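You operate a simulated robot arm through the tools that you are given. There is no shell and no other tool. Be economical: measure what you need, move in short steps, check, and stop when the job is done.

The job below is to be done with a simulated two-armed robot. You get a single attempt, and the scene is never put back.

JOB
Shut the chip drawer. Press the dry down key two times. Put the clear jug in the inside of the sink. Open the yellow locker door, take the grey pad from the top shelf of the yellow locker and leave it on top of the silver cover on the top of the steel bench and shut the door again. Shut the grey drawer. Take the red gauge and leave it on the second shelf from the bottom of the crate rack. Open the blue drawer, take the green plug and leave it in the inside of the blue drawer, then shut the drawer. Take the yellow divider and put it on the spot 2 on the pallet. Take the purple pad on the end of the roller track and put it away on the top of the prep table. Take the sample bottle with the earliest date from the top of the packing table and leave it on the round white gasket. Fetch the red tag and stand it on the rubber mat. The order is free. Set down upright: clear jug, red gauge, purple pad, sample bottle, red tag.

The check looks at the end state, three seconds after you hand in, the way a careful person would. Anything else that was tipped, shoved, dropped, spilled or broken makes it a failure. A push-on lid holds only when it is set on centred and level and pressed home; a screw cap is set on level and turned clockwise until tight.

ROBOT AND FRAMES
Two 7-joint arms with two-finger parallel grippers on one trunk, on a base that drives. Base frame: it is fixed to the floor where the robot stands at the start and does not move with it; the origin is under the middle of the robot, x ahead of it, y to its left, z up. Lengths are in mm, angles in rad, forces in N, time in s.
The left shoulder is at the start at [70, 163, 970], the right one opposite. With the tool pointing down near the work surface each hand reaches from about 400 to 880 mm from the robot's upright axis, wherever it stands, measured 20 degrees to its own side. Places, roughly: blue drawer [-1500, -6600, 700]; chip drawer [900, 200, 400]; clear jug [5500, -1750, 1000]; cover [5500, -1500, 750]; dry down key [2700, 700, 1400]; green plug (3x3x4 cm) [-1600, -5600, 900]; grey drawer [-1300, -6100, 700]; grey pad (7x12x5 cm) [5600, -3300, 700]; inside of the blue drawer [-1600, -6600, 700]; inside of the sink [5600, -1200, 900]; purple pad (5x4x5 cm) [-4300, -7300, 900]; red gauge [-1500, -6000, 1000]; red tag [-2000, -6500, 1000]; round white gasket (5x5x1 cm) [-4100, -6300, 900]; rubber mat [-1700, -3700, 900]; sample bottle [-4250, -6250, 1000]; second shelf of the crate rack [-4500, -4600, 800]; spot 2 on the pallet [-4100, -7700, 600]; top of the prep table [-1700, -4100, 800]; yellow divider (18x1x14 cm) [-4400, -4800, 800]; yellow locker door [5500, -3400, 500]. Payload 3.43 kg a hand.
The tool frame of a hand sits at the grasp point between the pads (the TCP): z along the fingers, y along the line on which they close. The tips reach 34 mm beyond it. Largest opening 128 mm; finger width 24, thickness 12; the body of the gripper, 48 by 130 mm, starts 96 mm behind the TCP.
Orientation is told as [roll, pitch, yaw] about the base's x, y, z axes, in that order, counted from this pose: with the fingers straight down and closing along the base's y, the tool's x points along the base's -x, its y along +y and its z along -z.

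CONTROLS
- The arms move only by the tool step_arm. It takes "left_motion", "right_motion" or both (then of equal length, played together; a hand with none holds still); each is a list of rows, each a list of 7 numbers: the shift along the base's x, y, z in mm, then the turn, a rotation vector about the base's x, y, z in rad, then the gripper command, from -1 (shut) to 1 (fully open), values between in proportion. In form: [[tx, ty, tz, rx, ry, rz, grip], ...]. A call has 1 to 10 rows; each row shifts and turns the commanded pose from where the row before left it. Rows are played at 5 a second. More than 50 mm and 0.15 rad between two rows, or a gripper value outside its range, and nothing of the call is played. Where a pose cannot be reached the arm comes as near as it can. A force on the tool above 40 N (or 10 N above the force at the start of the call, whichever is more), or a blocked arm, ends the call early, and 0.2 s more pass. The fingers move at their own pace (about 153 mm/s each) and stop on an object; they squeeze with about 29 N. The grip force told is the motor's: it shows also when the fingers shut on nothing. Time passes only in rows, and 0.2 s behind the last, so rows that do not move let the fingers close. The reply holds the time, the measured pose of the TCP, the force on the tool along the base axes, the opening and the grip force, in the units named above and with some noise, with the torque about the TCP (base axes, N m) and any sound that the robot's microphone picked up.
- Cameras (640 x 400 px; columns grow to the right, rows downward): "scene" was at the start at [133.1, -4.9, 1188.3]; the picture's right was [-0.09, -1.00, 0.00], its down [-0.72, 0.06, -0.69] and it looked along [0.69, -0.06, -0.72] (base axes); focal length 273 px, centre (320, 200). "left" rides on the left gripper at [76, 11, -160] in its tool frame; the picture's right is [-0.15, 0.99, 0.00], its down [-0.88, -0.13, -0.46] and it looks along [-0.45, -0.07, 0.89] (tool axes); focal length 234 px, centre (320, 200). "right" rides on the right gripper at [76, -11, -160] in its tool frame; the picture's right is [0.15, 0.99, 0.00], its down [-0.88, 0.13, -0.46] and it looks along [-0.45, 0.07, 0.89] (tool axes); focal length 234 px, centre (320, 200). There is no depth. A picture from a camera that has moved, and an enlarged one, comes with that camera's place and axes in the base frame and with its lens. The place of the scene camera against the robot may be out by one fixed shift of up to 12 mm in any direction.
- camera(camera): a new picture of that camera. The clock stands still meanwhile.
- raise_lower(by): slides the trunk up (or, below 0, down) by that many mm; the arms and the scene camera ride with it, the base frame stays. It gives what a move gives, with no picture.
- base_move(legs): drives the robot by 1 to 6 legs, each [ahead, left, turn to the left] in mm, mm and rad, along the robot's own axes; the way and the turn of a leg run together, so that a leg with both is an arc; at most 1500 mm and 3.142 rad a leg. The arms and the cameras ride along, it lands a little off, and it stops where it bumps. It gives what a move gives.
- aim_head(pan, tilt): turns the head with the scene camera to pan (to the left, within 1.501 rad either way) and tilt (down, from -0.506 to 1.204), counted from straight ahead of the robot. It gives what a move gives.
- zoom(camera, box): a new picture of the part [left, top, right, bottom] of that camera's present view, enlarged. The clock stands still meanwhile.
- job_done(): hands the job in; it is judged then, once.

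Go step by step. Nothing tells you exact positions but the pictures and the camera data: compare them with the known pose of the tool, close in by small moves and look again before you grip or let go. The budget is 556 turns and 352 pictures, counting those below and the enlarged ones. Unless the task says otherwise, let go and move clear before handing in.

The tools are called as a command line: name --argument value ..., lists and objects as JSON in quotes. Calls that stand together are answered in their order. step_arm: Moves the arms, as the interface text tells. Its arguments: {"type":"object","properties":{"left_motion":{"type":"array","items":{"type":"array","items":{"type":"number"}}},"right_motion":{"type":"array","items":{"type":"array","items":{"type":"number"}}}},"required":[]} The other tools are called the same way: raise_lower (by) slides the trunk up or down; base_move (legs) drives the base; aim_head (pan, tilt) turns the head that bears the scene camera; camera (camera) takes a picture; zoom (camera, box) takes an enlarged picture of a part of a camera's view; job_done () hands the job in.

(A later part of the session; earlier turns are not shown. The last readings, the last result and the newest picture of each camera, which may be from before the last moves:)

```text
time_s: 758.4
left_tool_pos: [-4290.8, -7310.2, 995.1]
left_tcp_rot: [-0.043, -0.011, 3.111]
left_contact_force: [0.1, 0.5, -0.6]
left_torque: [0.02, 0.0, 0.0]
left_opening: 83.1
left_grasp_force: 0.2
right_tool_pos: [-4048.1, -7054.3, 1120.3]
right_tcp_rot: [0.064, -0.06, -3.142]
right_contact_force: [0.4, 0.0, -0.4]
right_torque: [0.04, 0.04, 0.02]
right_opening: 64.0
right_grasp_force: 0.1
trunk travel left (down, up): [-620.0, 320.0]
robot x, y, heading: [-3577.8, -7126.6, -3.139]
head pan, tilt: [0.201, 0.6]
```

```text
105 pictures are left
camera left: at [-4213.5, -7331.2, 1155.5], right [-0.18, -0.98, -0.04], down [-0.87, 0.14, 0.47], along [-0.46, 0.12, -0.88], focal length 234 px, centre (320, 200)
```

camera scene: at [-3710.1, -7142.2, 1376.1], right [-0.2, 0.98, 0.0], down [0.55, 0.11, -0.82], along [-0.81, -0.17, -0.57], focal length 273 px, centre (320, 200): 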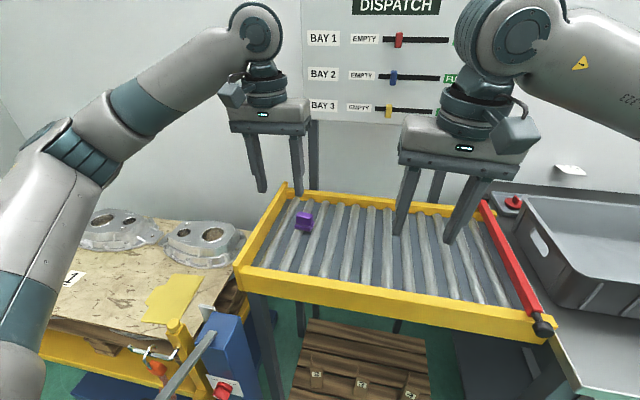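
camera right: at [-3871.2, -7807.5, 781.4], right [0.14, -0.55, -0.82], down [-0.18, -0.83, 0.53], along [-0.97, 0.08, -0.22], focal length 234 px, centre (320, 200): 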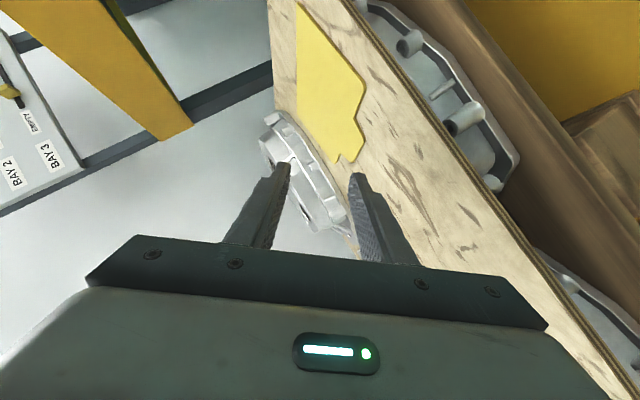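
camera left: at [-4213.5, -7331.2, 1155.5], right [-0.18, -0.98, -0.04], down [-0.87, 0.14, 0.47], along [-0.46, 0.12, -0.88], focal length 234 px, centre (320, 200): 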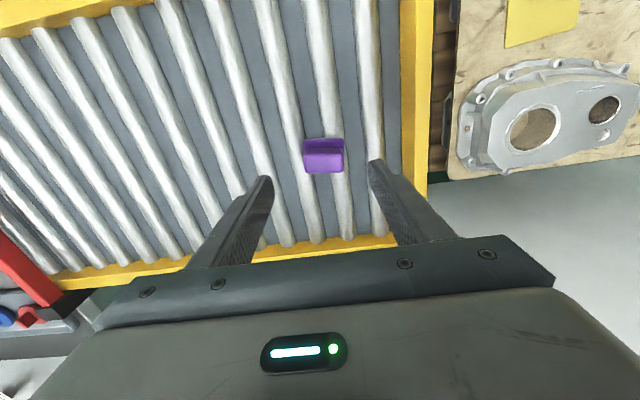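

step_arm --left_motion '[[-4, 0, -40, 0, 0, 0, 0.3], [0, 0, -30, 0, 0, 0, 0.3], [0, 0, -16, 0, 0, 0, 0.3]]'

camera --camera "left"

```text
time_s: 759.2
left_tool_pos: [-4294.8, -7310.0, 909.0]
left_tcp_rot: [-0.043, -0.007, 3.111]
left_contact_force: [0.1, 0.4, -0.6]
left_torque: [0.0, -0.01, -0.04]
left_opening: 83.3
left_grasp_force: 0.0
right_tool_pos: [-4049.1, -7054.3, 1118.4]
right_tcp_rot: [0.066, -0.057, -3.14]
right_contact_force: [0.9, 0.1, -0.2]
right_torque: [-0.01, -0.01, 0.03]
right_opening: 63.8
right_grasp_force: 0.0
trunk travel left (down, up): [-620.0, 320.0]
robot x, y, heading: [-3575.5, -7128.7, -3.142]
head pan, tilt: [0.201, 0.6]
```

```text
104 pictures are left
camera left: at [-4218.3, -7331.1, 1068.5], right [-0.18, -0.98, -0.04], down [-0.87, 0.14, 0.47], along [-0.46, 0.12, -0.88], focal length 234 px, centre (320, 200)
```

left: 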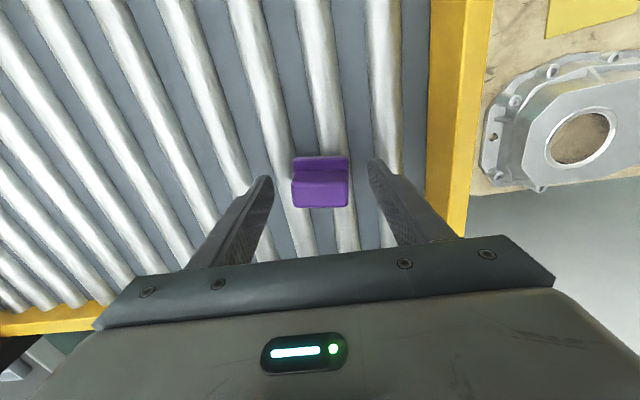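

step_arm --left_motion '[[0, 0, -8, 0, 0, 0, 0.3], [0, 0, -5, 0, 0, 0, 0.3], [0, 0, 0, 0, 0, 0, -1], [0, 0, 0, 0, 0, 0, -1], [0, 0, 0, 0, 0, 0, -1]]'

step_arm --left_motion '[[0, 0, 15, 0, 0, 0, -1], [0, 0, 30, 0, 0, 0, -1], [0, 0, 40, 0, 0, 0, -1], [0, 0, 40, 0, 0, 0, -1], [30, 0, 40, 0, 0, 0, -1], [45, 0, 10, 0, 0, 0, -1], [45, 0, 10, 0, 0, 0, -1], [45, 0, 10, 0, 0, 0, -1]]'

camera --camera "left"

```text
time_s: 760.4
left_tool_pos: [-4293.2, -7311.4, 895.6]
left_tcp_rot: [-0.041, -0.01, 3.113]
left_contact_force: [-0.2, -0.5, 2.1]
left_torque: [-0.09, 0.01, -0.03]
left_opening: 48.8
left_grasp_force: 28.8
right_tool_pos: [-4048.2, -7053.5, 1119.7]
right_tcp_rot: [0.065, -0.059, -3.141]
right_contact_force: [0.3, -0.4, -0.5]
right_torque: [0.02, 0.0, 0.0]
right_opening: 63.8
right_grasp_force: 0.1
trunk travel left (down, up): [-620.0, 320.0]
robot x, y, heading: [-3575.4, -7126.7, -3.135]
head pan, tilt: [0.201, 0.6]
```

```text
time_s: 762.2
left_tool_pos: [-4128.4, -7310.6, 1091.8]
left_tcp_rot: [-0.044, -0.012, 3.112]
left_contact_force: [0.2, 0.6, -0.4]
left_torque: [0.01, 0.02, 0.01]
left_opening: 48.7
left_grasp_force: 29.0
right_tool_pos: [-4047.3, -7055.3, 1121.1]
right_tcp_rot: [0.065, -0.058, -3.138]
right_contact_force: [0.0, -0.7, 0.8]
right_torque: [0.0, 0.04, 0.0]
right_opening: 63.9
right_grasp_force: 0.1
trunk travel left (down, up): [-620.0, 320.0]
robot x, y, heading: [-3578.8, -7127.2, -3.14]
head pan, tilt: [0.201, 0.6]
```

```text
103 pictures are left
camera left: at [-4050.8, -7331.4, 1251.7], right [-0.18, -0.98, -0.04], down [-0.87, 0.14, 0.47], along [-0.46, 0.12, -0.88], focal length 234 px, centre (320, 200)
```

left: 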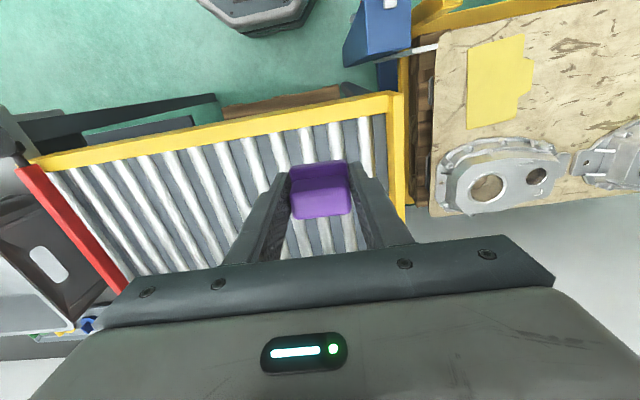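

Pad in the left hand. Now to the packing table for the bottle: backing off and strafing right.

base_move --legs '[[-200, 0, 0], [0, -660, 0]]'

aim_head --pan -0.3 --tilt 0.6

camera --camera "scene"

```text
time_s: 767.0
left_tool_pos: [-3931.5, -6656.0, 1090.9]
left_tcp_rot: [-0.042, -0.011, 3.116]
left_contact_force: [0.7, -0.1, -1.1]
left_torque: [0.0, -0.03, -0.03]
left_opening: 48.7
left_grasp_force: 29.3
right_tool_pos: [-3851.0, -6399.3, 1118.9]
right_tcp_rot: [0.063, -0.059, -3.136]
right_contact_force: [0.6, -0.2, 0.1]
right_torque: [-0.02, -0.02, 0.02]
right_opening: 64.1
right_grasp_force: 0.1
trunk travel left (down, up): [-620.0, 320.0]
robot x, y, heading: [-3381.3, -6470.4, -3.136]
head pan, tilt: [0.201, 0.6]
```

```text
time_s: 768.0
left_tool_pos: [-3931.1, -6657.4, 1090.8]
left_tcp_rot: [-0.043, -0.012, 3.117]
left_contact_force: [0.3, -0.7, 0.0]
left_torque: [0.02, -0.01, 0.01]
left_opening: 48.9
left_grasp_force: 29.5
right_tool_pos: [-3851.3, -6400.1, 1119.5]
right_tcp_rot: [0.064, -0.058, -3.137]
right_contact_force: [0.6, 0.4, 0.4]
right_torque: [0.02, -0.04, 0.0]
right_opening: 63.9
right_grasp_force: 0.1
trunk travel left (down, up): [-620.0, 320.0]
robot x, y, heading: [-3380.7, -6467.6, -3.137]
head pan, tilt: [-0.3, 0.6]
```

```text
102 pictures are left
camera scene: at [-3510.3, -6442.9, 1376.1], right [0.29, 0.96, 0.0], down [0.54, -0.16, -0.82], along [-0.79, 0.24, -0.57], focal length 273 px, centre (320, 200)
```

scene: 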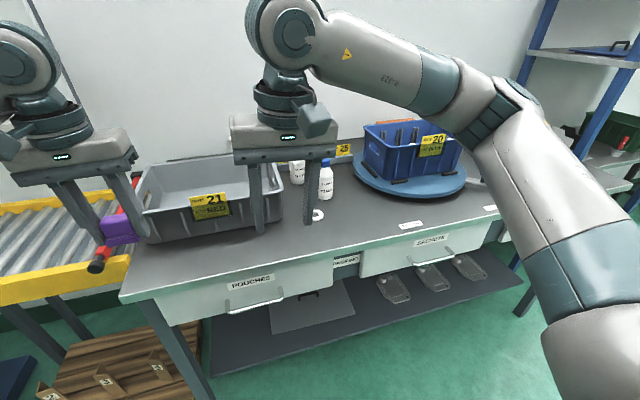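

step_arm --right_motion '[[20, 40, 10, 0, 0, 0, 0], [20, 40, 10, 0, 0, 0, 0], [0, 45, 10, 0, 0, 0, 0], [0, 45, 0, 0, 0, 0, 0]]'

zoom --camera "scene" --box '[260, 140, 380, 240]'

```text
time_s: 769.0
left_tool_pos: [-3930.6, -6655.2, 1091.5]
left_tcp_rot: [-0.041, -0.011, 3.116]
left_contact_force: [0.2, 0.7, -0.2]
left_torque: [0.01, -0.01, 0.01]
left_opening: 48.7
left_grasp_force: 28.8
right_tool_pos: [-3810.3, -6226.9, 1148.8]
right_tcp_rot: [0.066, -0.059, -3.134]
right_contact_force: [0.0, 0.9, 0.3]
right_torque: [-0.04, 0.02, 0.04]
right_opening: 64.1
right_grasp_force: 0.0
trunk travel left (down, up): [-620.0, 320.0]
robot x, y, heading: [-3377.4, -6468.9, -3.137]
head pan, tilt: [-0.3, 0.6]
```

```text
4.00 times, centred on (320, 190) of scene
camera zoom: at [-3509.0, -6440.2, 1376.2], right [0.29, 0.96, 0.0], down [0.54, -0.17, -0.83], along [-0.79, 0.24, -0.56], focal length 1093 px, centre (320, 240)
```

zoom: 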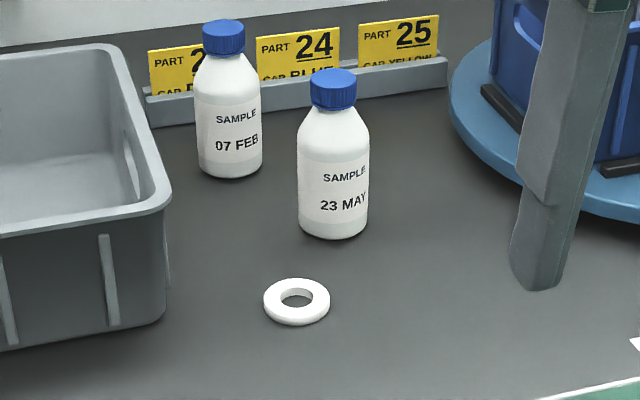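

Two bottles: 07 FEB and 23 MAY, so I take 07 FEB (at about (-4371,-6264)); the white gasket is near (-4160,-6261). Driving in.

base_move --legs '[[270, 0, 0]]'

step_arm --right_motion '[[-45, -6, 0, 0, 0, 0, 1], [-45, -6, 0, 0, 0, 0, 1], [-45, -6, 0, 0, 0, 0, 1], [-45, -6, 0, 0, 0, 0, 1], [-45, -6, 0, 0, 0, 0, 1], [-40, -6, 0, 0, 0, 0, 1]]'

camera --camera "right"

camera --camera "scene"

```text
time_s: 770.9
left_tool_pos: [-4199.8, -6658.0, 1092.1]
left_tcp_rot: [-0.045, -0.012, 3.119]
left_contact_force: [0.5, 0.2, 0.3]
left_torque: [-0.01, -0.02, 0.01]
left_opening: 48.3
left_grasp_force: 29.0
right_tool_pos: [-4081.8, -6230.7, 1149.2]
right_tcp_rot: [0.065, -0.058, -3.136]
right_contact_force: [-0.6, 0.6, -0.6]
right_torque: [0.02, 0.01, 0.04]
right_opening: 63.7
right_grasp_force: 0.0
trunk travel left (down, up): [-620.0, 320.0]
robot x, y, heading: [-3647.5, -6472.2, -3.134]
head pan, tilt: [-0.3, 0.6]
```

```text
time_s: 772.3
left_tool_pos: [-4201.0, -6658.2, 1091.6]
left_tcp_rot: [-0.046, -0.01, 3.118]
left_contact_force: [0.1, 0.0, 0.1]
left_torque: [0.06, -0.01, 0.01]
left_opening: 48.7
left_grasp_force: 28.1
right_tool_pos: [-4346.8, -6266.3, 1147.6]
right_tcp_rot: [0.064, -0.059, -3.134]
right_contact_force: [0.5, 0.7, 0.7]
right_torque: [-0.04, -0.05, -0.01]
right_opening: 127.7
right_grasp_force: 0.1
trunk travel left (down, up): [-620.0, 320.0]
robot x, y, heading: [-3645.0, -6473.6, -3.139]
head pan, tilt: [-0.3, 0.6]
```

```text
100 pictures are left
camera right: at [-4263.7, -6244.4, 1303.7], right [0.16, -0.99, 0.05], down [-0.85, -0.11, 0.51], along [-0.5, -0.13, -0.86], focal length 234 px, centre (320, 200)
```

right: 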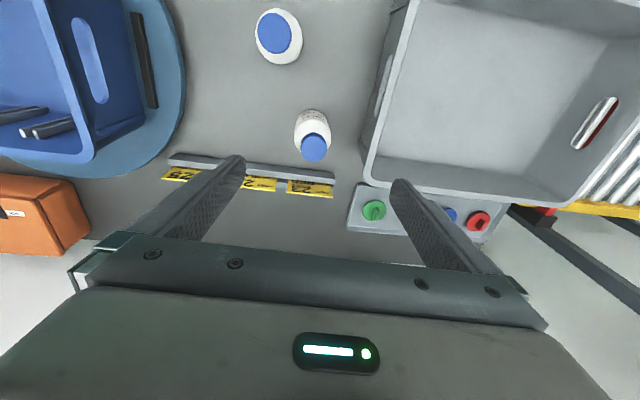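

```text
99 pictures are left
camera scene: at [-3780.3, -6445.0, 1376.0], right [0.29, 0.96, 0.0], down [0.54, -0.16, -0.82], along [-0.79, 0.24, -0.57], focal length 273 px, centre (320, 200)
```

scene: 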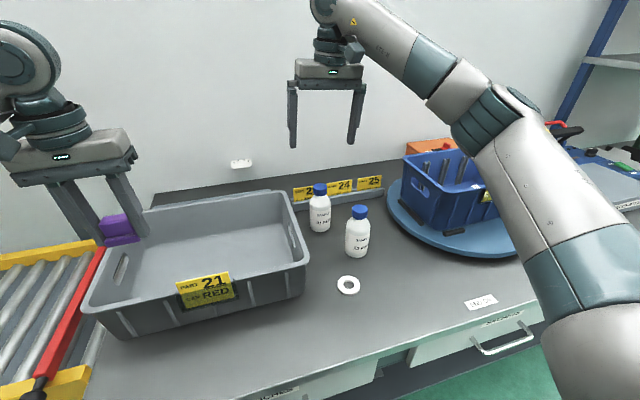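

Cap at (-4363,-6268,992). Descending around the 07 FEB bottle.

step_arm --right_motion '[[-8, -1, -40, 0, 0, 0, 0.75], [-8, -1, -40, 0, 0, 0, 0.75], [0, 0, -40, 0, 0, 0, 0.75], [0, 0, -40, 0, 0, 0, 0.75], [0, 0, -30, 0, 0, 0, 0.75], [0, 0, -20, 0, 0, 0, 0.75]]'

camera --camera "right"

zoom --camera "scene" --box '[260, 120, 400, 300]'

```text
time_s: 773.7
left_tool_pos: [-4200.5, -6657.5, 1091.0]
left_tcp_rot: [-0.044, -0.011, 3.117]
left_contact_force: [0.5, -0.5, -0.1]
left_torque: [0.02, -0.01, -0.01]
left_opening: 48.7
left_grasp_force: 28.5
right_tool_pos: [-4362.6, -6266.8, 937.9]
right_tcp_rot: [0.066, -0.057, -3.137]
right_contact_force: [0.3, -0.1, -0.3]
right_torque: [0.0, -0.02, 0.0]
right_opening: 112.2
right_grasp_force: 0.1
trunk travel left (down, up): [-620.0, 320.0]
robot x, y, heading: [-3647.4, -6473.1, -3.138]
head pan, tilt: [-0.3, 0.6]
```

```text
98 pictures are left
camera right: at [-4278.4, -6244.9, 1093.7], right [0.16, -0.99, 0.06], down [-0.85, -0.11, 0.51], along [-0.5, -0.13, -0.86], focal length 234 px, centre (320, 200)
```

right: 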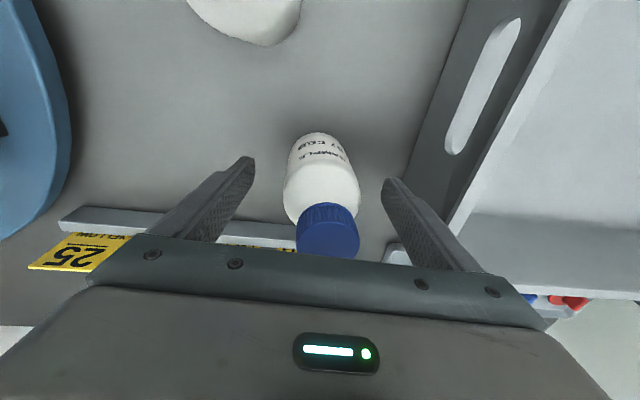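

```text
2.22 times, centred on (330, 210) of scene
camera zoom: at [-3779.8, -6443.5, 1376.1], right [0.29, 0.96, 0.0], down [0.54, -0.16, -0.82], along [-0.79, 0.24, -0.57], focal length 607 px, centre (298, 178)
```

zoom: 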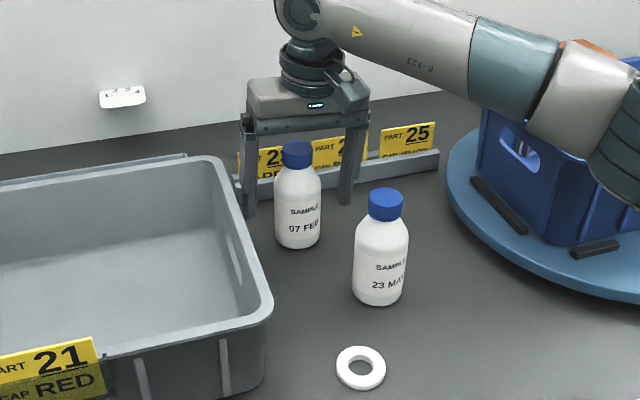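

Adjusting 12 mm toward me, then closing.

step_arm --right_motion '[[6, 0, 0, 0, 0, 0, 0.75], [6, 0, -4, 0, 0, 0, 0.75], [0, 0, 0, 0, 0, 0, -1], [0, 0, 0, 0, 0, 0, -1], [0, 0, 0, 0, 0, 0, -1]]'

step_arm --right_motion '[[0, 0, 15, 0, 0, 0, -1], [0, 0, 30, 0, 0, 0, -1], [0, 0, 40, 0, 0, 0, -1], [0, 0, 45, 0, 0, 0, -1], [0, 0, 45, 0, 0, 0, -1]]'

camera --camera "scene"

```text
time_s: 774.9
left_tool_pos: [-4199.8, -6656.9, 1091.0]
left_tcp_rot: [-0.044, -0.011, 3.117]
left_contact_force: [0.3, -0.2, 0.1]
left_torque: [-0.02, 0.0, 0.0]
left_opening: 48.6
left_grasp_force: 28.9
right_tool_pos: [-4349.6, -6266.5, 934.8]
right_tcp_rot: [0.065, -0.057, -3.137]
right_contact_force: [0.6, 0.2, 0.3]
right_torque: [0.07, 0.04, 0.0]
right_opening: 56.9
right_grasp_force: 29.0
trunk travel left (down, up): [-620.0, 320.0]
robot x, y, heading: [-3646.1, -6471.4, -3.134]
head pan, tilt: [-0.3, 0.6]
```

```text
time_s: 776.1
left_tool_pos: [-4198.9, -6658.7, 1091.9]
left_tcp_rot: [-0.043, -0.01, 3.116]
left_contact_force: [0.3, -0.2, -0.2]
left_torque: [-0.01, -0.02, 0.02]
left_opening: 48.9
left_grasp_force: 28.6
right_tool_pos: [-4349.6, -6267.9, 1110.2]
right_tcp_rot: [0.065, -0.059, -3.135]
right_contact_force: [0.5, 0.5, -3.1]
right_torque: [0.01, -0.02, 0.01]
right_opening: 56.5
right_grasp_force: 28.7
trunk travel left (down, up): [-620.0, 320.0]
robot x, y, heading: [-3646.2, -6475.5, -3.133]
head pan, tilt: [-0.3, 0.6]
```

```text
96 pictures are left
camera scene: at [-3778.8, -6444.5, 1376.1], right [0.29, 0.96, 0.0], down [0.54, -0.16, -0.83], along [-0.79, 0.24, -0.56], focal length 273 px, centre (320, 200)
```

scene: 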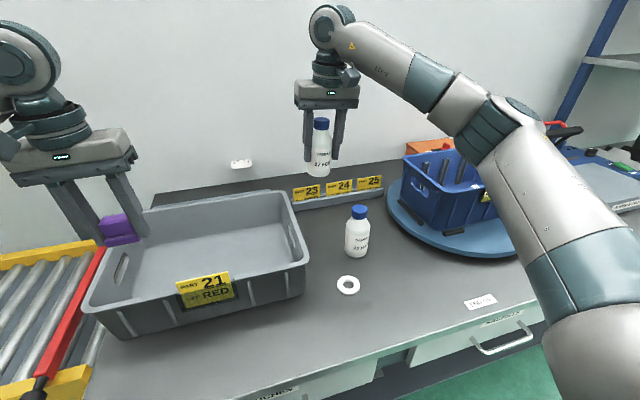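

Bottle held. Moving above the gasket at about (-4150,-6264).

step_arm --right_motion '[[40, 0, 0, 0, 0, 0, -1], [40, 0, 0, 0, 0, 0, -1], [40, 1, 0, 0, 0, 0, -1], [40, 1, 0, 0, 0, 0, -1], [40, 1, 0, 0, 0, 0, -1]]'

camera --camera "right"

zoom --camera "scene" --box '[260, 120, 440, 320]'

```text
time_s: 777.3
left_tool_pos: [-4199.1, -6657.2, 1091.8]
left_tcp_rot: [-0.044, -0.011, 3.118]
left_contact_force: [-0.6, 0.4, 0.2]
left_torque: [-0.01, 0.0, 0.01]
left_opening: 48.8
left_grasp_force: 28.8
right_tool_pos: [-4148.4, -6263.3, 1111.4]
right_tcp_rot: [0.064, -0.06, -3.136]
right_contact_force: [0.4, -0.5, -3.1]
right_torque: [0.02, -0.03, 0.01]
right_opening: 56.4
right_grasp_force: 29.5
trunk travel left (down, up): [-620.0, 320.0]
robot x, y, heading: [-3646.9, -6470.3, -3.134]
head pan, tilt: [-0.3, 0.6]
```

```text
95 pictures are left
camera right: at [-4065.0, -6241.4, 1265.9], right [0.16, -0.99, 0.06], down [-0.85, -0.11, 0.51], along [-0.5, -0.13, -0.86], focal length 234 px, centre (320, 200)
```

right: 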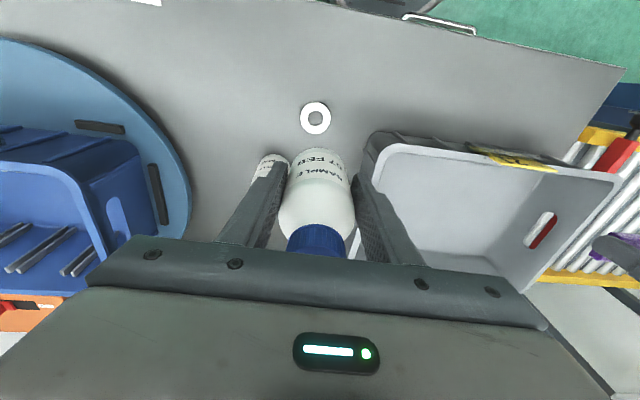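

```text
2.00 times, centred on (350, 220) of scene
camera zoom: at [-3778.5, -6443.4, 1376.2], right [0.29, 0.96, 0.0], down [0.54, -0.16, -0.83], along [-0.79, 0.24, -0.56], focal length 546 px, centre (260, 160)
```

zoom: 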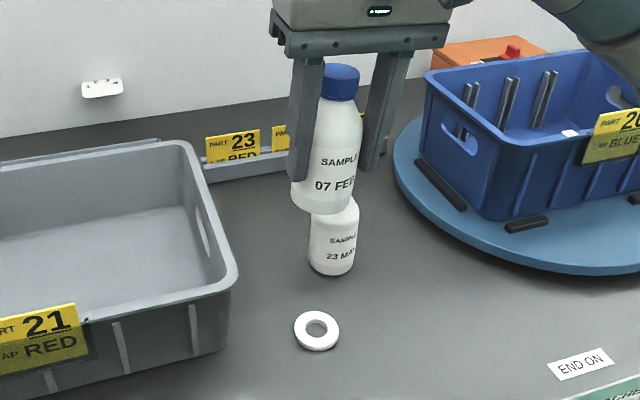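

step_arm --right_motion '[[4, -5, -35, 0, 0, 0, -1], [0, 0, -40, 0, 0, 0, -1], [0, 0, -40, 0, 0, 0, -1], [0, 0, -25, 0, 0, 0, -1]]'

camera --camera "right"

zoom --camera "scene" --box '[290, 180, 430, 320]'

```text
time_s: 778.3
left_tool_pos: [-4200.2, -6657.5, 1090.8]
left_tcp_rot: [-0.045, -0.01, 3.117]
left_contact_force: [-0.1, -0.6, 0.0]
left_torque: [0.01, -0.04, -0.02]
left_opening: 48.7
left_grasp_force: 28.8
right_tool_pos: [-4146.1, -6269.8, 970.1]
right_tcp_rot: [0.064, -0.057, -3.138]
right_contact_force: [0.5, 0.4, -2.9]
right_torque: [-0.01, 0.0, 0.03]
right_opening: 56.4
right_grasp_force: 28.7
trunk travel left (down, up): [-620.0, 320.0]
robot x, y, heading: [-3649.7, -6469.7, -3.137]
head pan, tilt: [-0.3, 0.6]
```

```text
93 pictures are left
camera right: at [-4062.0, -6247.4, 1125.7], right [0.16, -0.99, 0.06], down [-0.85, -0.1, 0.51], along [-0.5, -0.13, -0.86], focal length 234 px, centre (320, 200)
```

right: 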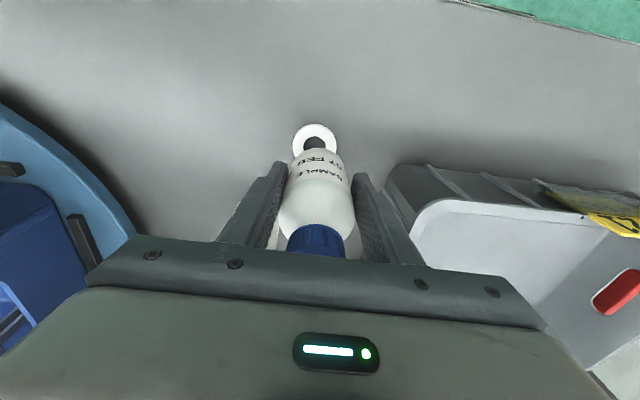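

```text
2.86 times, centred on (360, 250) of scene
camera zoom: at [-3779.7, -6443.5, 1376.1], right [0.29, 0.96, 0.0], down [0.54, -0.16, -0.82], along [-0.79, 0.24, -0.57], focal length 780 px, centre (206, 57)
```

zoom: 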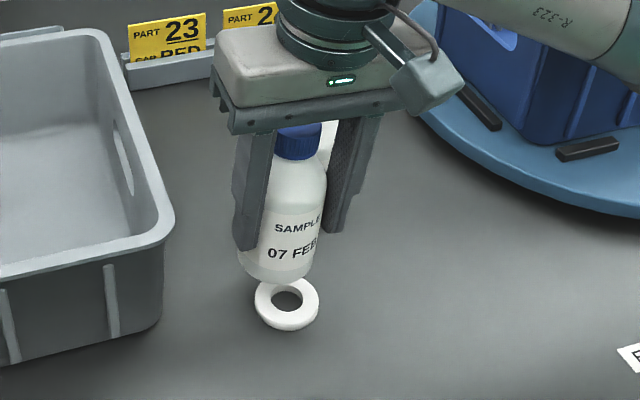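

Gasket is about 10 mm nearer. Adjusting and lowering to contact.

step_arm --right_motion '[[10, 1, -10, 0, 0, 0, -1], [0, 0, -6, 0, 0, 0, -1]]'

zoom --camera "scene" --box '[310, 220, 390, 300]'

zoom --camera "right" --box '[270, 100, 370, 180]'

```text
time_s: 778.9
left_tool_pos: [-4200.2, -6657.7, 1090.9]
left_tcp_rot: [-0.044, -0.011, 3.117]
left_contact_force: [1.2, -0.2, -0.1]
left_torque: [-0.04, -0.01, 0.0]
left_opening: 48.7
left_grasp_force: 29.2
right_tool_pos: [-4136.6, -6269.5, 954.4]
right_tcp_rot: [0.064, -0.058, -3.135]
right_contact_force: [-0.2, 1.1, -3.0]
right_torque: [-0.01, -0.05, 0.02]
right_opening: 56.4
right_grasp_force: 28.4
trunk travel left (down, up): [-620.0, 320.0]
robot x, y, heading: [-3646.4, -6471.3, -3.137]
head pan, tilt: [-0.3, 0.6]
```

```text
5.00 times, centred on (350, 260) of scene
camera zoom: at [-3779.8, -6443.9, 1376.0], right [0.29, 0.96, 0.0], down [0.54, -0.16, -0.82], along [-0.79, 0.24, -0.57], focal length 1366 px, centre (170, -100)
```

zoom: 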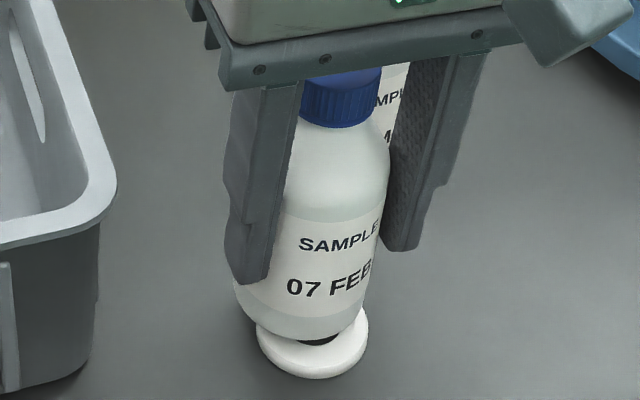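

```text
5.00 times, centred on (320, 140) of right
camera zoom: at [-4052.3, -6247.1, 1109.5], right [0.16, -0.99, 0.06], down [-0.85, -0.11, 0.51], along [-0.5, -0.13, -0.86], focal length 1171 px, centre (320, 500)
```

zoom: 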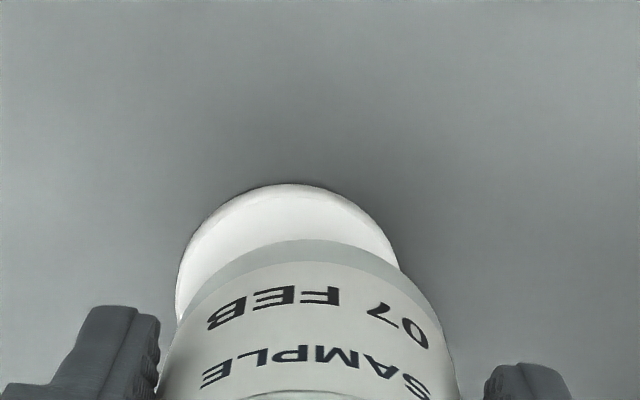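

step_arm --right_motion '[[6, 5, -2, 0, 0, 0, -1], [0, 0, -4, 0, 0, 0, -1]]'

zoom --camera "scene" --box '[310, 220, 390, 300]'

zoom --camera "right" --box '[270, 100, 370, 180]'

```text
time_s: 779.5
left_tool_pos: [-4200.7, -6657.9, 1090.6]
left_tcp_rot: [-0.045, -0.01, 3.116]
left_contact_force: [-0.1, 0.2, -1.0]
left_torque: [0.04, -0.03, 0.01]
left_opening: 48.7
left_grasp_force: 29.1
right_tool_pos: [-4129.7, -6264.6, 948.1]
right_tcp_rot: [0.064, -0.057, -3.137]
right_contact_force: [0.2, 0.0, -2.7]
right_torque: [-0.01, -0.05, 0.0]
right_opening: 56.4
right_grasp_force: 29.7
trunk travel left (down, up): [-620.0, 320.0]
robot x, y, heading: [-3646.8, -6468.8, -3.141]
head pan, tilt: [-0.3, 0.6]
```

```text
5.00 times, centred on (350, 260) of scene
camera zoom: at [-3779.9, -6444.0, 1376.0], right [0.29, 0.96, 0.0], down [0.54, -0.16, -0.82], along [-0.79, 0.24, -0.57], focal length 1366 px, centre (170, -100)
```

zoom: 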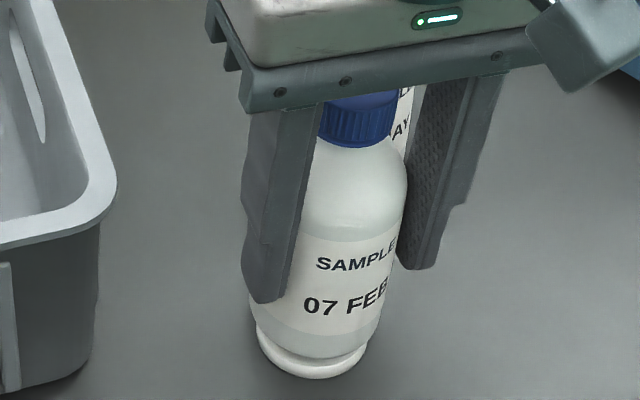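

```text
5.00 times, centred on (320, 140) of right
camera zoom: at [-4046.3, -6241.7, 1103.2], right [0.16, -0.99, 0.06], down [-0.85, -0.11, 0.51], along [-0.5, -0.13, -0.86], focal length 1171 px, centre (320, 500)
```

zoom: 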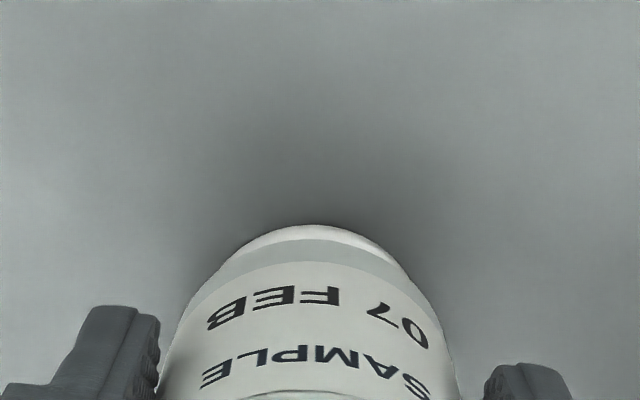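

Well centred. Lowering to contact and releasing.

step_arm --right_motion '[[0, -2, -2, 0, 0, 0, -1], [0, 0, -2, 0, 0, 0, -1], [0, 0, -2, 0, 0, 0, -1], [0, 0, -2, 0, 0, 0, -1]]'

```text
time_s: 780.5
left_tool_pos: [-4198.5, -6658.1, 1091.8]
left_tcp_rot: [-0.045, -0.013, 3.117]
left_contact_force: [-0.2, -0.3, -0.5]
left_torque: [0.0, 0.03, -0.02]
left_opening: 48.8
left_grasp_force: 28.9
right_tool_pos: [-4128.7, -6266.8, 941.5]
right_tcp_rot: [0.067, -0.064, -3.137]
right_contact_force: [0.3, -0.1, 17.6]
right_torque: [0.24, 0.25, -0.01]
right_opening: 56.5
right_grasp_force: 28.2
trunk travel left (down, up): [-620.0, 320.0]
robot x, y, heading: [-3647.1, -6470.1, -3.136]
head pan, tilt: [-0.3, 0.6]
```

step_arm --right_motion '[[0, 0, 1.5, 0, 0, 0, -1], [0, 0, 0, 0, 0, 0, 0.1], [0, 0, 0, 0, 0, 0, 0.3], [0, 0, 0, 0, 0, 0, 0.3], [0, 0, 25, 0, 0, 0, 0.3], [0, 0, 40, 0, 0, 0, 0.3], [0, 0, 45, 0, 0, 0, 0.3], [0, 0, 45, 0, 0, 0, 0.3], [20, 0, 30, 0, 0, 0, 0.3]]'

zoom --camera "scene" --box '[280, 180, 420, 320]'

```text
time_s: 782.5
left_tool_pos: [-4198.7, -6657.9, 1091.9]
left_tcp_rot: [-0.042, -0.012, 3.119]
left_contact_force: [-0.4, -0.9, -0.4]
left_torque: [-0.01, 0.01, -0.01]
left_opening: 48.5
left_grasp_force: 28.7
right_tool_pos: [-4108.6, -6267.7, 1128.2]
right_tcp_rot: [0.065, -0.06, -3.135]
right_contact_force: [-0.4, 1.0, 0.0]
right_torque: [0.0, 0.02, -0.01]
right_opening: 83.0
right_grasp_force: 0.1
trunk travel left (down, up): [-620.0, 320.0]
robot x, y, heading: [-3646.7, -6474.2, -3.14]
head pan, tilt: [-0.3, 0.6]
```

```text
2.86 times, centred on (350, 250) of scene
camera zoom: at [-3778.1, -6444.1, 1376.2], right [0.29, 0.96, 0.0], down [0.54, -0.16, -0.83], along [-0.79, 0.24, -0.56], focal length 780 px, centre (234, 57)
```

zoom: 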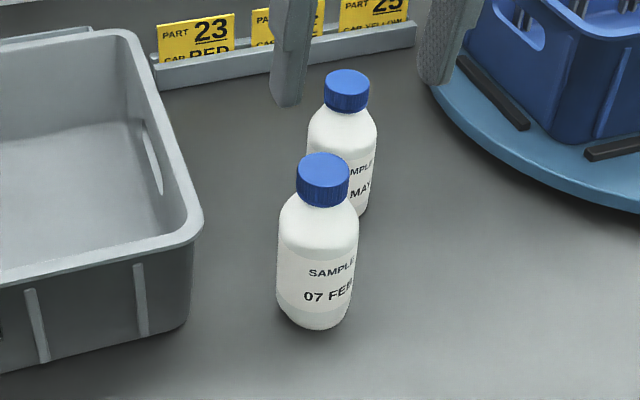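

The bottle stands on the gasket. Next the red tag: backing off and turning round to face the long bench's back.

base_move --legs '[[-480, 0, 0], [0, 0, -1.57], [0, 0, -1.57]]'

aim_head --pan -0.15 --tilt 0.5

camera --camera "scene"

```text
time_s: 793.0
left_tool_pos: [-2615.0, -6290.4, 1091.3]
left_tcp_rot: [-0.043, -0.011, -0.038]
left_contact_force: [0.4, -0.5, -0.5]
left_torque: [0.03, -0.01, 0.02]
left_opening: 49.0
left_grasp_force: 28.7
right_tool_pos: [-2711.0, -6679.6, 1128.6]
right_tcp_rot: [0.065, -0.056, -0.007]
right_contact_force: [0.0, -0.1, 0.2]
right_torque: [-0.03, 0.01, 0.01]
right_opening: 83.2
right_grasp_force: 0.1
trunk travel left (down, up): [-620.0, 320.0]
robot x, y, heading: [-3172.0, -6467.3, -0.006]
head pan, tilt: [-0.3, 0.6]
```

```text
time_s: 793.7
left_tool_pos: [-2615.7, -6290.8, 1091.2]
left_tcp_rot: [-0.042, -0.011, -0.038]
left_contact_force: [0.4, 0.2, -0.7]
left_torque: [0.01, -0.01, 0.02]
left_opening: 48.4
left_grasp_force: 29.2
right_tool_pos: [-2709.0, -6680.0, 1127.4]
right_tcp_rot: [0.065, -0.058, -0.006]
right_contact_force: [-0.1, 0.1, 0.1]
right_torque: [-0.02, 0.02, 0.0]
right_opening: 83.2
right_grasp_force: 0.1
trunk travel left (down, up): [-620.0, 320.0]
robot x, y, heading: [-3172.3, -6465.1, -0.011]
head pan, tilt: [-0.15, 0.499]
```

```text
86 pictures are left
camera scene: at [-3027.1, -6482.1, 1385.1], right [-0.16, -0.99, 0.0], down [-0.47, 0.08, -0.88], along [0.87, -0.14, -0.48], focal length 273 px, centre (320, 200)
```

scene: 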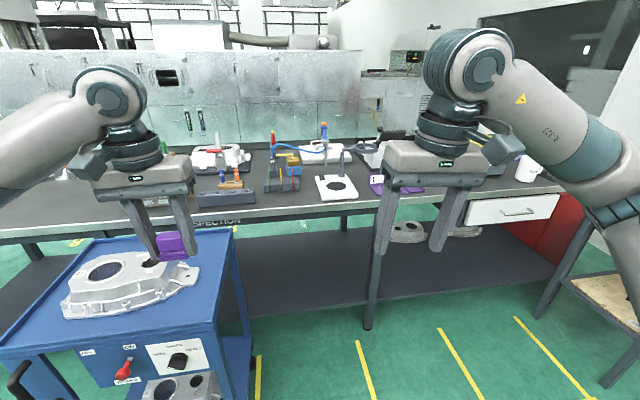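

zoom --camera "scene" --box '[220, 120, 360, 210]'

```text
4.44 times, centred on (290, 165) of scene
camera zoom: at [-3027.1, -6482.1, 1385.1], right [-0.16, -0.99, 0.0], down [-0.47, 0.08, -0.88], along [0.87, -0.14, -0.48], focal length 1214 px, centre (453, 356)
```

zoom: 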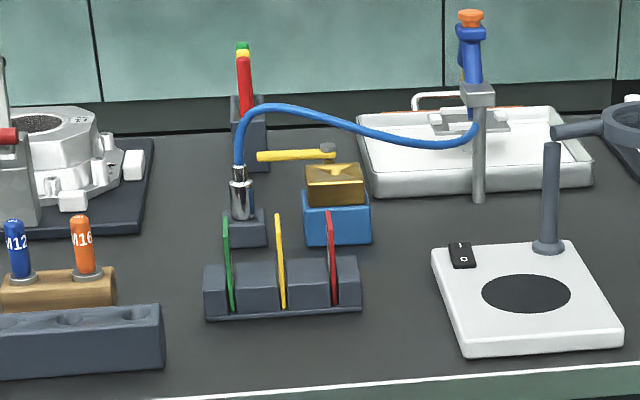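

The red tag is a thin card in the slot at about (-1975,-6538), exposed some 40 mm above its holder. The blue cart forces me to stand at y≈-6560. Moving in with the right hand centred.

base_move --legs '[[0, -95, 0.008], [440, 0, 0]]'

step_arm --right_motion '[[25, 40, 0, 0, 0, 0, -0.4], [25, 40, 0, 0, 0, 0, -0.4], [25, 40, 0, 0, 0, 0, -0.4], [30, 40, 0, 0, 0, 0, -0.4], [35, 30, 0, 0, 0, 0, -0.4], [35, 20, 0, 0, 0, 0, -0.4]]'

camera --camera "right"

camera --camera "scene"

```text
time_s: 797.1
left_tool_pos: [-2183.5, -6378.6, 1091.4]
left_tcp_rot: [-0.045, -0.011, -0.027]
left_contact_force: [0.1, 0.3, -0.6]
left_torque: [-0.05, 0.01, -0.02]
left_opening: 48.8
left_grasp_force: 28.9
right_tool_pos: [-2272.7, -6769.8, 1127.8]
right_tcp_rot: [0.063, -0.058, 0.005]
right_contact_force: [0.3, -0.8, 0.1]
right_torque: [0.03, 0.01, -0.01]
right_opening: 82.9
right_grasp_force: 0.0
trunk travel left (down, up): [-620.0, 320.0]
robot x, y, heading: [-2736.7, -6562.1, -0.0]
head pan, tilt: [-0.15, 0.499]
```

```text
time_s: 798.5
left_tool_pos: [-2182.4, -6377.1, 1090.5]
left_tcp_rot: [-0.047, -0.01, -0.028]
left_contact_force: [-0.7, -0.2, 0.3]
left_torque: [-0.02, -0.02, 0.01]
left_opening: 49.1
left_grasp_force: 29.0
right_tool_pos: [-2095.4, -6559.5, 1127.1]
right_tcp_rot: [0.062, -0.057, 0.006]
right_contact_force: [0.5, -0.2, -0.3]
right_torque: [-0.01, 0.06, 0.0]
right_opening: 38.2
right_grasp_force: 0.1
trunk travel left (down, up): [-620.0, 320.0]
robot x, y, heading: [-2734.3, -6560.3, 0.004]
head pan, tilt: [-0.15, 0.499]
```

```text
84 pictures are left
camera right: at [-2181.5, -6579.3, 1282.2], right [-0.15, 0.99, 0.05], down [0.85, 0.11, 0.51], along [0.5, 0.13, -0.86], focal length 234 px, centre (320, 200)
```

right: 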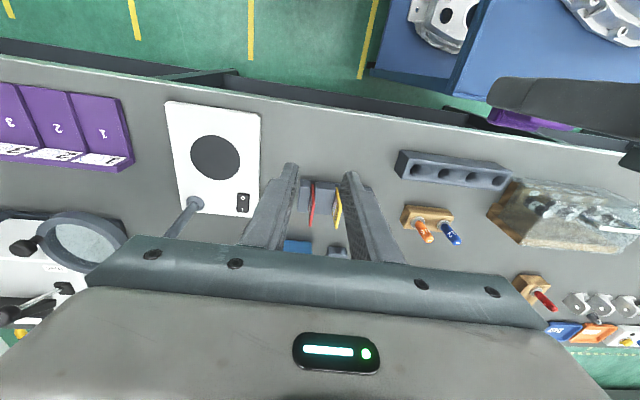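

```text
83 pictures are left
camera scene: at [-2591.3, -6573.7, 1385.1], right [-0.15, -0.99, 0.0], down [-0.47, 0.07, -0.88], along [0.87, -0.13, -0.48], focal length 273 px, centre (320, 200)
```

scene: 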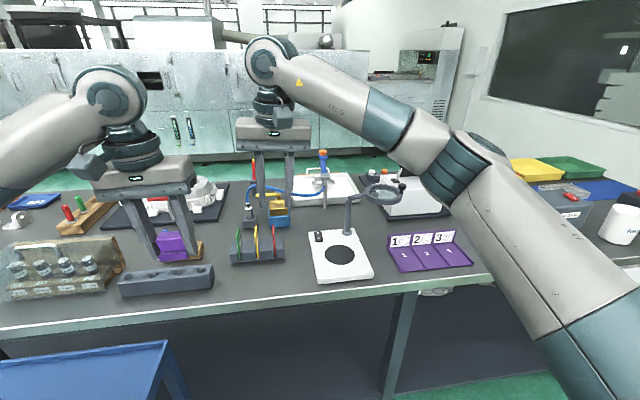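

step_arm --right_motion '[[37, 5, -30, 0, 0, 0, -0.4], [37, 5, -30, 0, 0, 0, -0.4], [36, 6, -30, 0, 0, 0, -0.4], [0, 0, -25, 0, 0, 0, -0.4]]'

camera --camera "right"

zoom --camera "scene" --box '[210, 130, 350, 280]'

```text
time_s: 799.5
left_tool_pos: [-2183.0, -6379.1, 1090.7]
left_tcp_rot: [-0.042, -0.009, -0.028]
left_contact_force: [0.1, 0.4, -1.1]
left_torque: [0.03, 0.0, -0.03]
left_opening: 49.0
left_grasp_force: 29.2
right_tool_pos: [-1987.5, -6544.0, 1010.8]
right_tcp_rot: [0.065, -0.057, 0.005]
right_contact_force: [-0.3, -0.6, -0.7]
right_torque: [0.01, 0.03, 0.01]
right_opening: 38.7
right_grasp_force: 0.0
trunk travel left (down, up): [-620.0, 320.0]
robot x, y, heading: [-2734.2, -6564.2, 0.001]
head pan, tilt: [-0.15, 0.499]
```

```text
82 pictures are left
camera right: at [-2072.8, -6565.6, 1166.6], right [-0.16, 0.99, 0.06], down [0.85, 0.1, 0.51], along [0.5, 0.13, -0.86], focal length 234 px, centre (320, 200)
```

right: 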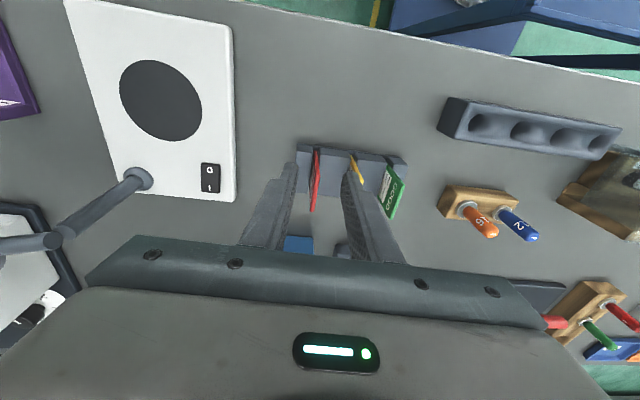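

```text
2.67 times, centred on (280, 205) of scene
camera zoom: at [-2591.5, -6576.0, 1385.1], right [-0.15, -0.99, 0.0], down [-0.47, 0.07, -0.88], along [0.87, -0.13, -0.48], focal length 728 px, centre (427, 187)
```

zoom: 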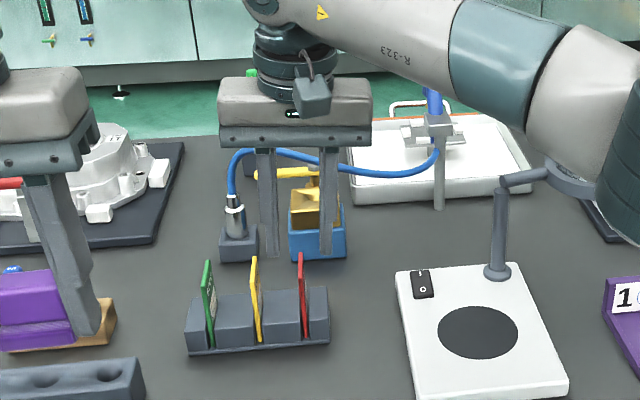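

Tag spans x -1989..-1931 at y≈-6539. Shifting and descending carefully.

step_arm --right_motion '[[14, 2, -15, 0, 0, 0, -0.4], [12, 3, -15, 0, 0, 0, -0.4]]'

zoom --camera "right" --box '[240, 120, 440, 260]'

zoom --camera "scene" --box '[230, 190, 320, 270]'

```text
time_s: 800.1
left_tool_pos: [-2183.6, -6378.0, 1089.8]
left_tcp_rot: [-0.042, -0.01, -0.027]
left_contact_force: [0.6, -0.2, 0.2]
left_torque: [0.03, 0.02, 0.0]
left_opening: 48.5
left_grasp_force: 29.6
right_tool_pos: [-1961.1, -6537.4, 981.2]
right_tcp_rot: [0.063, -0.057, 0.005]
right_contact_force: [-0.6, 0.0, -0.5]
right_torque: [0.0, -0.01, 0.0]
right_opening: 38.3
right_grasp_force: 0.0
trunk travel left (down, up): [-620.0, 320.0]
robot x, y, heading: [-2737.7, -6559.4, 0.004]
head pan, tilt: [-0.15, 0.499]
```

```text
2.86 times, centred on (340, 190) of right
camera zoom: at [-2047.1, -6559.1, 1137.5], right [-0.16, 0.99, 0.06], down [0.85, 0.11, 0.51], along [0.5, 0.13, -0.86], focal length 669 px, centre (263, 229)
```

zoom: 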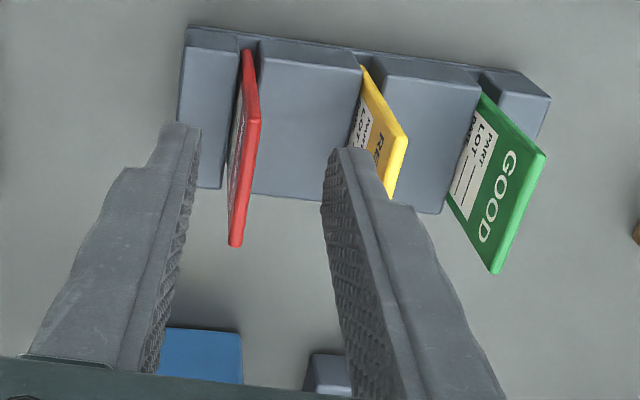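

```text
5.00 times, centred on (275, 230) of scene
camera zoom: at [-2591.7, -6574.7, 1385.2], right [-0.15, -0.99, 0.0], down [-0.47, 0.07, -0.88], along [0.87, -0.13, -0.48], focal length 1366 px, centre (545, 50)
```

zoom: 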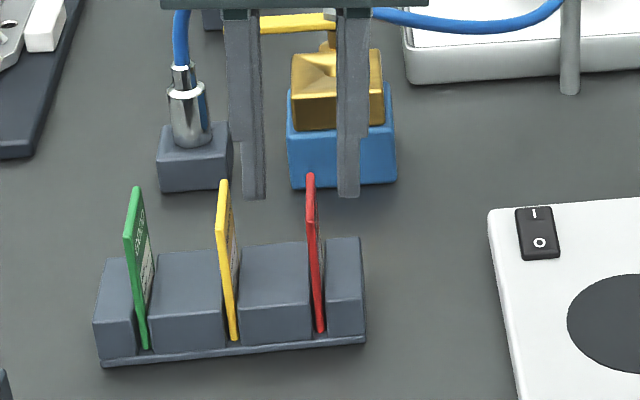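

step_arm --right_motion '[[3, -5, -8, 0, 0, 0, -0.4], [0, 0, -6, 0, 0, 0, -0.4], [0, 0, -4, 0, 0, 0, -0.4], [0, 0, -4, 0, 0, 0, -0.4], [0, 0, -4, 0, 0, 0, -0.4]]'

zoom --camera "scene" --box '[230, 190, 320, 270]'

```text
time_s: 801.3
left_tool_pos: [-2182.4, -6379.9, 1090.1]
left_tcp_rot: [-0.045, -0.01, -0.026]
left_contact_force: [-0.1, 0.1, 0.1]
left_torque: [-0.01, -0.01, 0.0]
left_opening: 48.9
left_grasp_force: 28.4
right_tool_pos: [-1958.2, -6543.2, 956.5]
right_tcp_rot: [0.066, -0.057, 0.007]
right_contact_force: [0.0, 0.0, 0.0]
right_torque: [0.03, -0.02, 0.01]
right_opening: 38.6
right_grasp_force: 0.0
trunk travel left (down, up): [-620.0, 320.0]
robot x, y, heading: [-2736.5, -6565.4, 0.005]
head pan, tilt: [-0.15, 0.499]
```

```text
5.00 times, centred on (275, 230) of scene
camera zoom: at [-2592.0, -6575.0, 1385.2], right [-0.15, -0.99, 0.0], down [-0.47, 0.07, -0.88], along [0.87, -0.13, -0.48], focal length 1366 px, centre (545, 50)
```

zoom: 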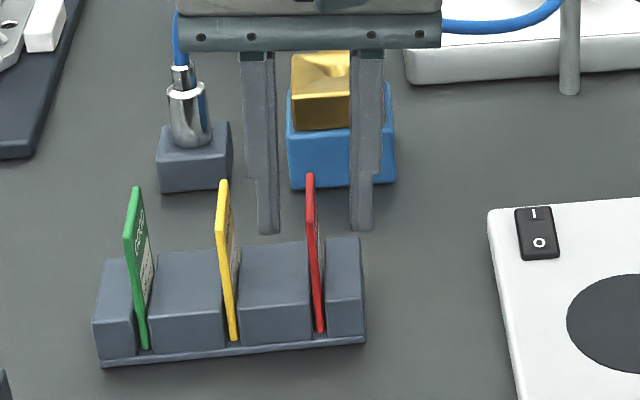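

step_arm --right_motion '[[0, 0, -4, 0, 0, 0, -0.4], [0, 0, -4, 0, 0, 0, -0.4], [0, 0, 0, 0, 0, 0, -1], [0, 0, 0, 0, 0, 0, -1], [0, 0, 0, 0, 0, 0, -1]]'

zoom --camera "scene" --box '[230, 190, 320, 270]'

```text
time_s: 802.5
left_tool_pos: [-2182.1, -6378.1, 1091.4]
left_tcp_rot: [-0.045, -0.011, -0.027]
left_contact_force: [0.3, -0.8, 0.3]
left_torque: [0.0, 0.0, 0.02]
left_opening: 48.7
left_grasp_force: 29.5
right_tool_pos: [-1958.6, -6543.6, 948.5]
right_tcp_rot: [0.064, -0.057, 0.005]
right_contact_force: [-0.4, -0.1, -0.1]
right_torque: [0.01, 0.0, 0.02]
right_opening: 3.7
right_grasp_force: 28.7
trunk travel left (down, up): [-620.0, 320.0]
robot x, y, heading: [-2738.1, -6563.4, 0.005]
head pan, tilt: [-0.15, 0.499]
```

```text
5.00 times, centred on (275, 230) of scene
camera zoom: at [-2591.9, -6575.0, 1385.2], right [-0.15, -0.99, 0.0], down [-0.47, 0.07, -0.88], along [0.87, -0.13, -0.48], focal length 1366 px, centre (545, 50)
```

zoom: 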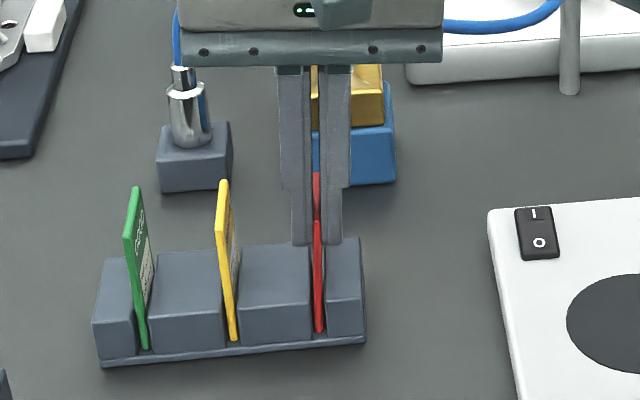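

Gripped the card. Lifting straight up.

step_arm --right_motion '[[0, 0, 10, 0, 0, 0, -1], [0, 0, 20, 0, 0, 0, -1], [0, 0, 30, 0, 0, 0, -1], [0, 0, 35, 0, 0, 0, -1], [0, 0, 40, 0, 0, 0, -1], [-20, 0, 35, 0, 0, 0, -1], [-40, 0, 10, 0, 0, 0, -1], [-40, 0, 0, 0, 0, 0, -1]]'

zoom --camera "scene" --box '[210, 100, 350, 270]'

zoom --camera "right" --box '[250, 80, 400, 260]'

```text
time_s: 804.3
left_tool_pos: [-2183.2, -6378.5, 1090.7]
left_tcp_rot: [-0.044, -0.012, -0.027]
left_contact_force: [-0.4, -0.5, -0.2]
left_torque: [0.01, 0.01, 0.01]
left_opening: 48.7
left_grasp_force: 28.8
right_tool_pos: [-2058.6, -6543.2, 1129.6]
right_tcp_rot: [0.065, -0.058, 0.007]
right_contact_force: [0.1, 0.5, -0.6]
right_torque: [0.0, -0.01, 0.0]
right_opening: 3.1
right_grasp_force: 28.6
trunk travel left (down, up): [-620.0, 320.0]
robot x, y, heading: [-2735.5, -6565.5, 0.002]
head pan, tilt: [-0.15, 0.499]
```

```text
2.35 times, centred on (280, 185) of scene
camera zoom: at [-2592.7, -6575.3, 1385.3], right [-0.15, -0.99, 0.0], down [-0.47, 0.07, -0.88], along [0.87, -0.13, -0.48], focal length 643 px, centre (414, 235)
```

zoom: 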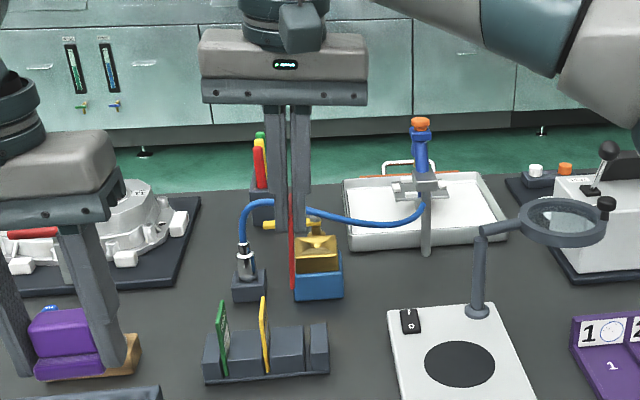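

```text
2.22 times, centred on (325, 170) of right
camera zoom: at [-2144.8, -6564.8, 1284.9], right [-0.16, 0.99, 0.06], down [0.85, 0.1, 0.51], along [0.5, 0.13, -0.86], focal length 520 px, centre (309, 267)
```

zoom: 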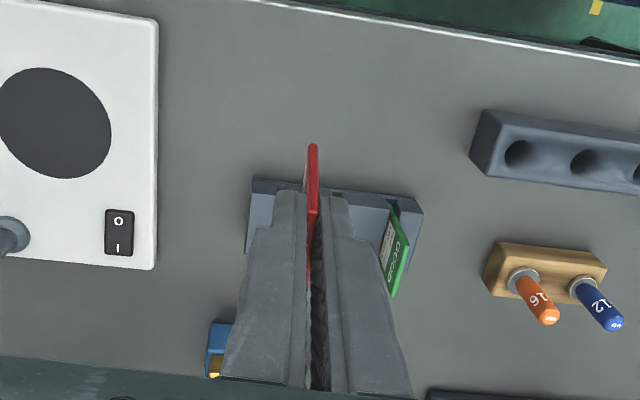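

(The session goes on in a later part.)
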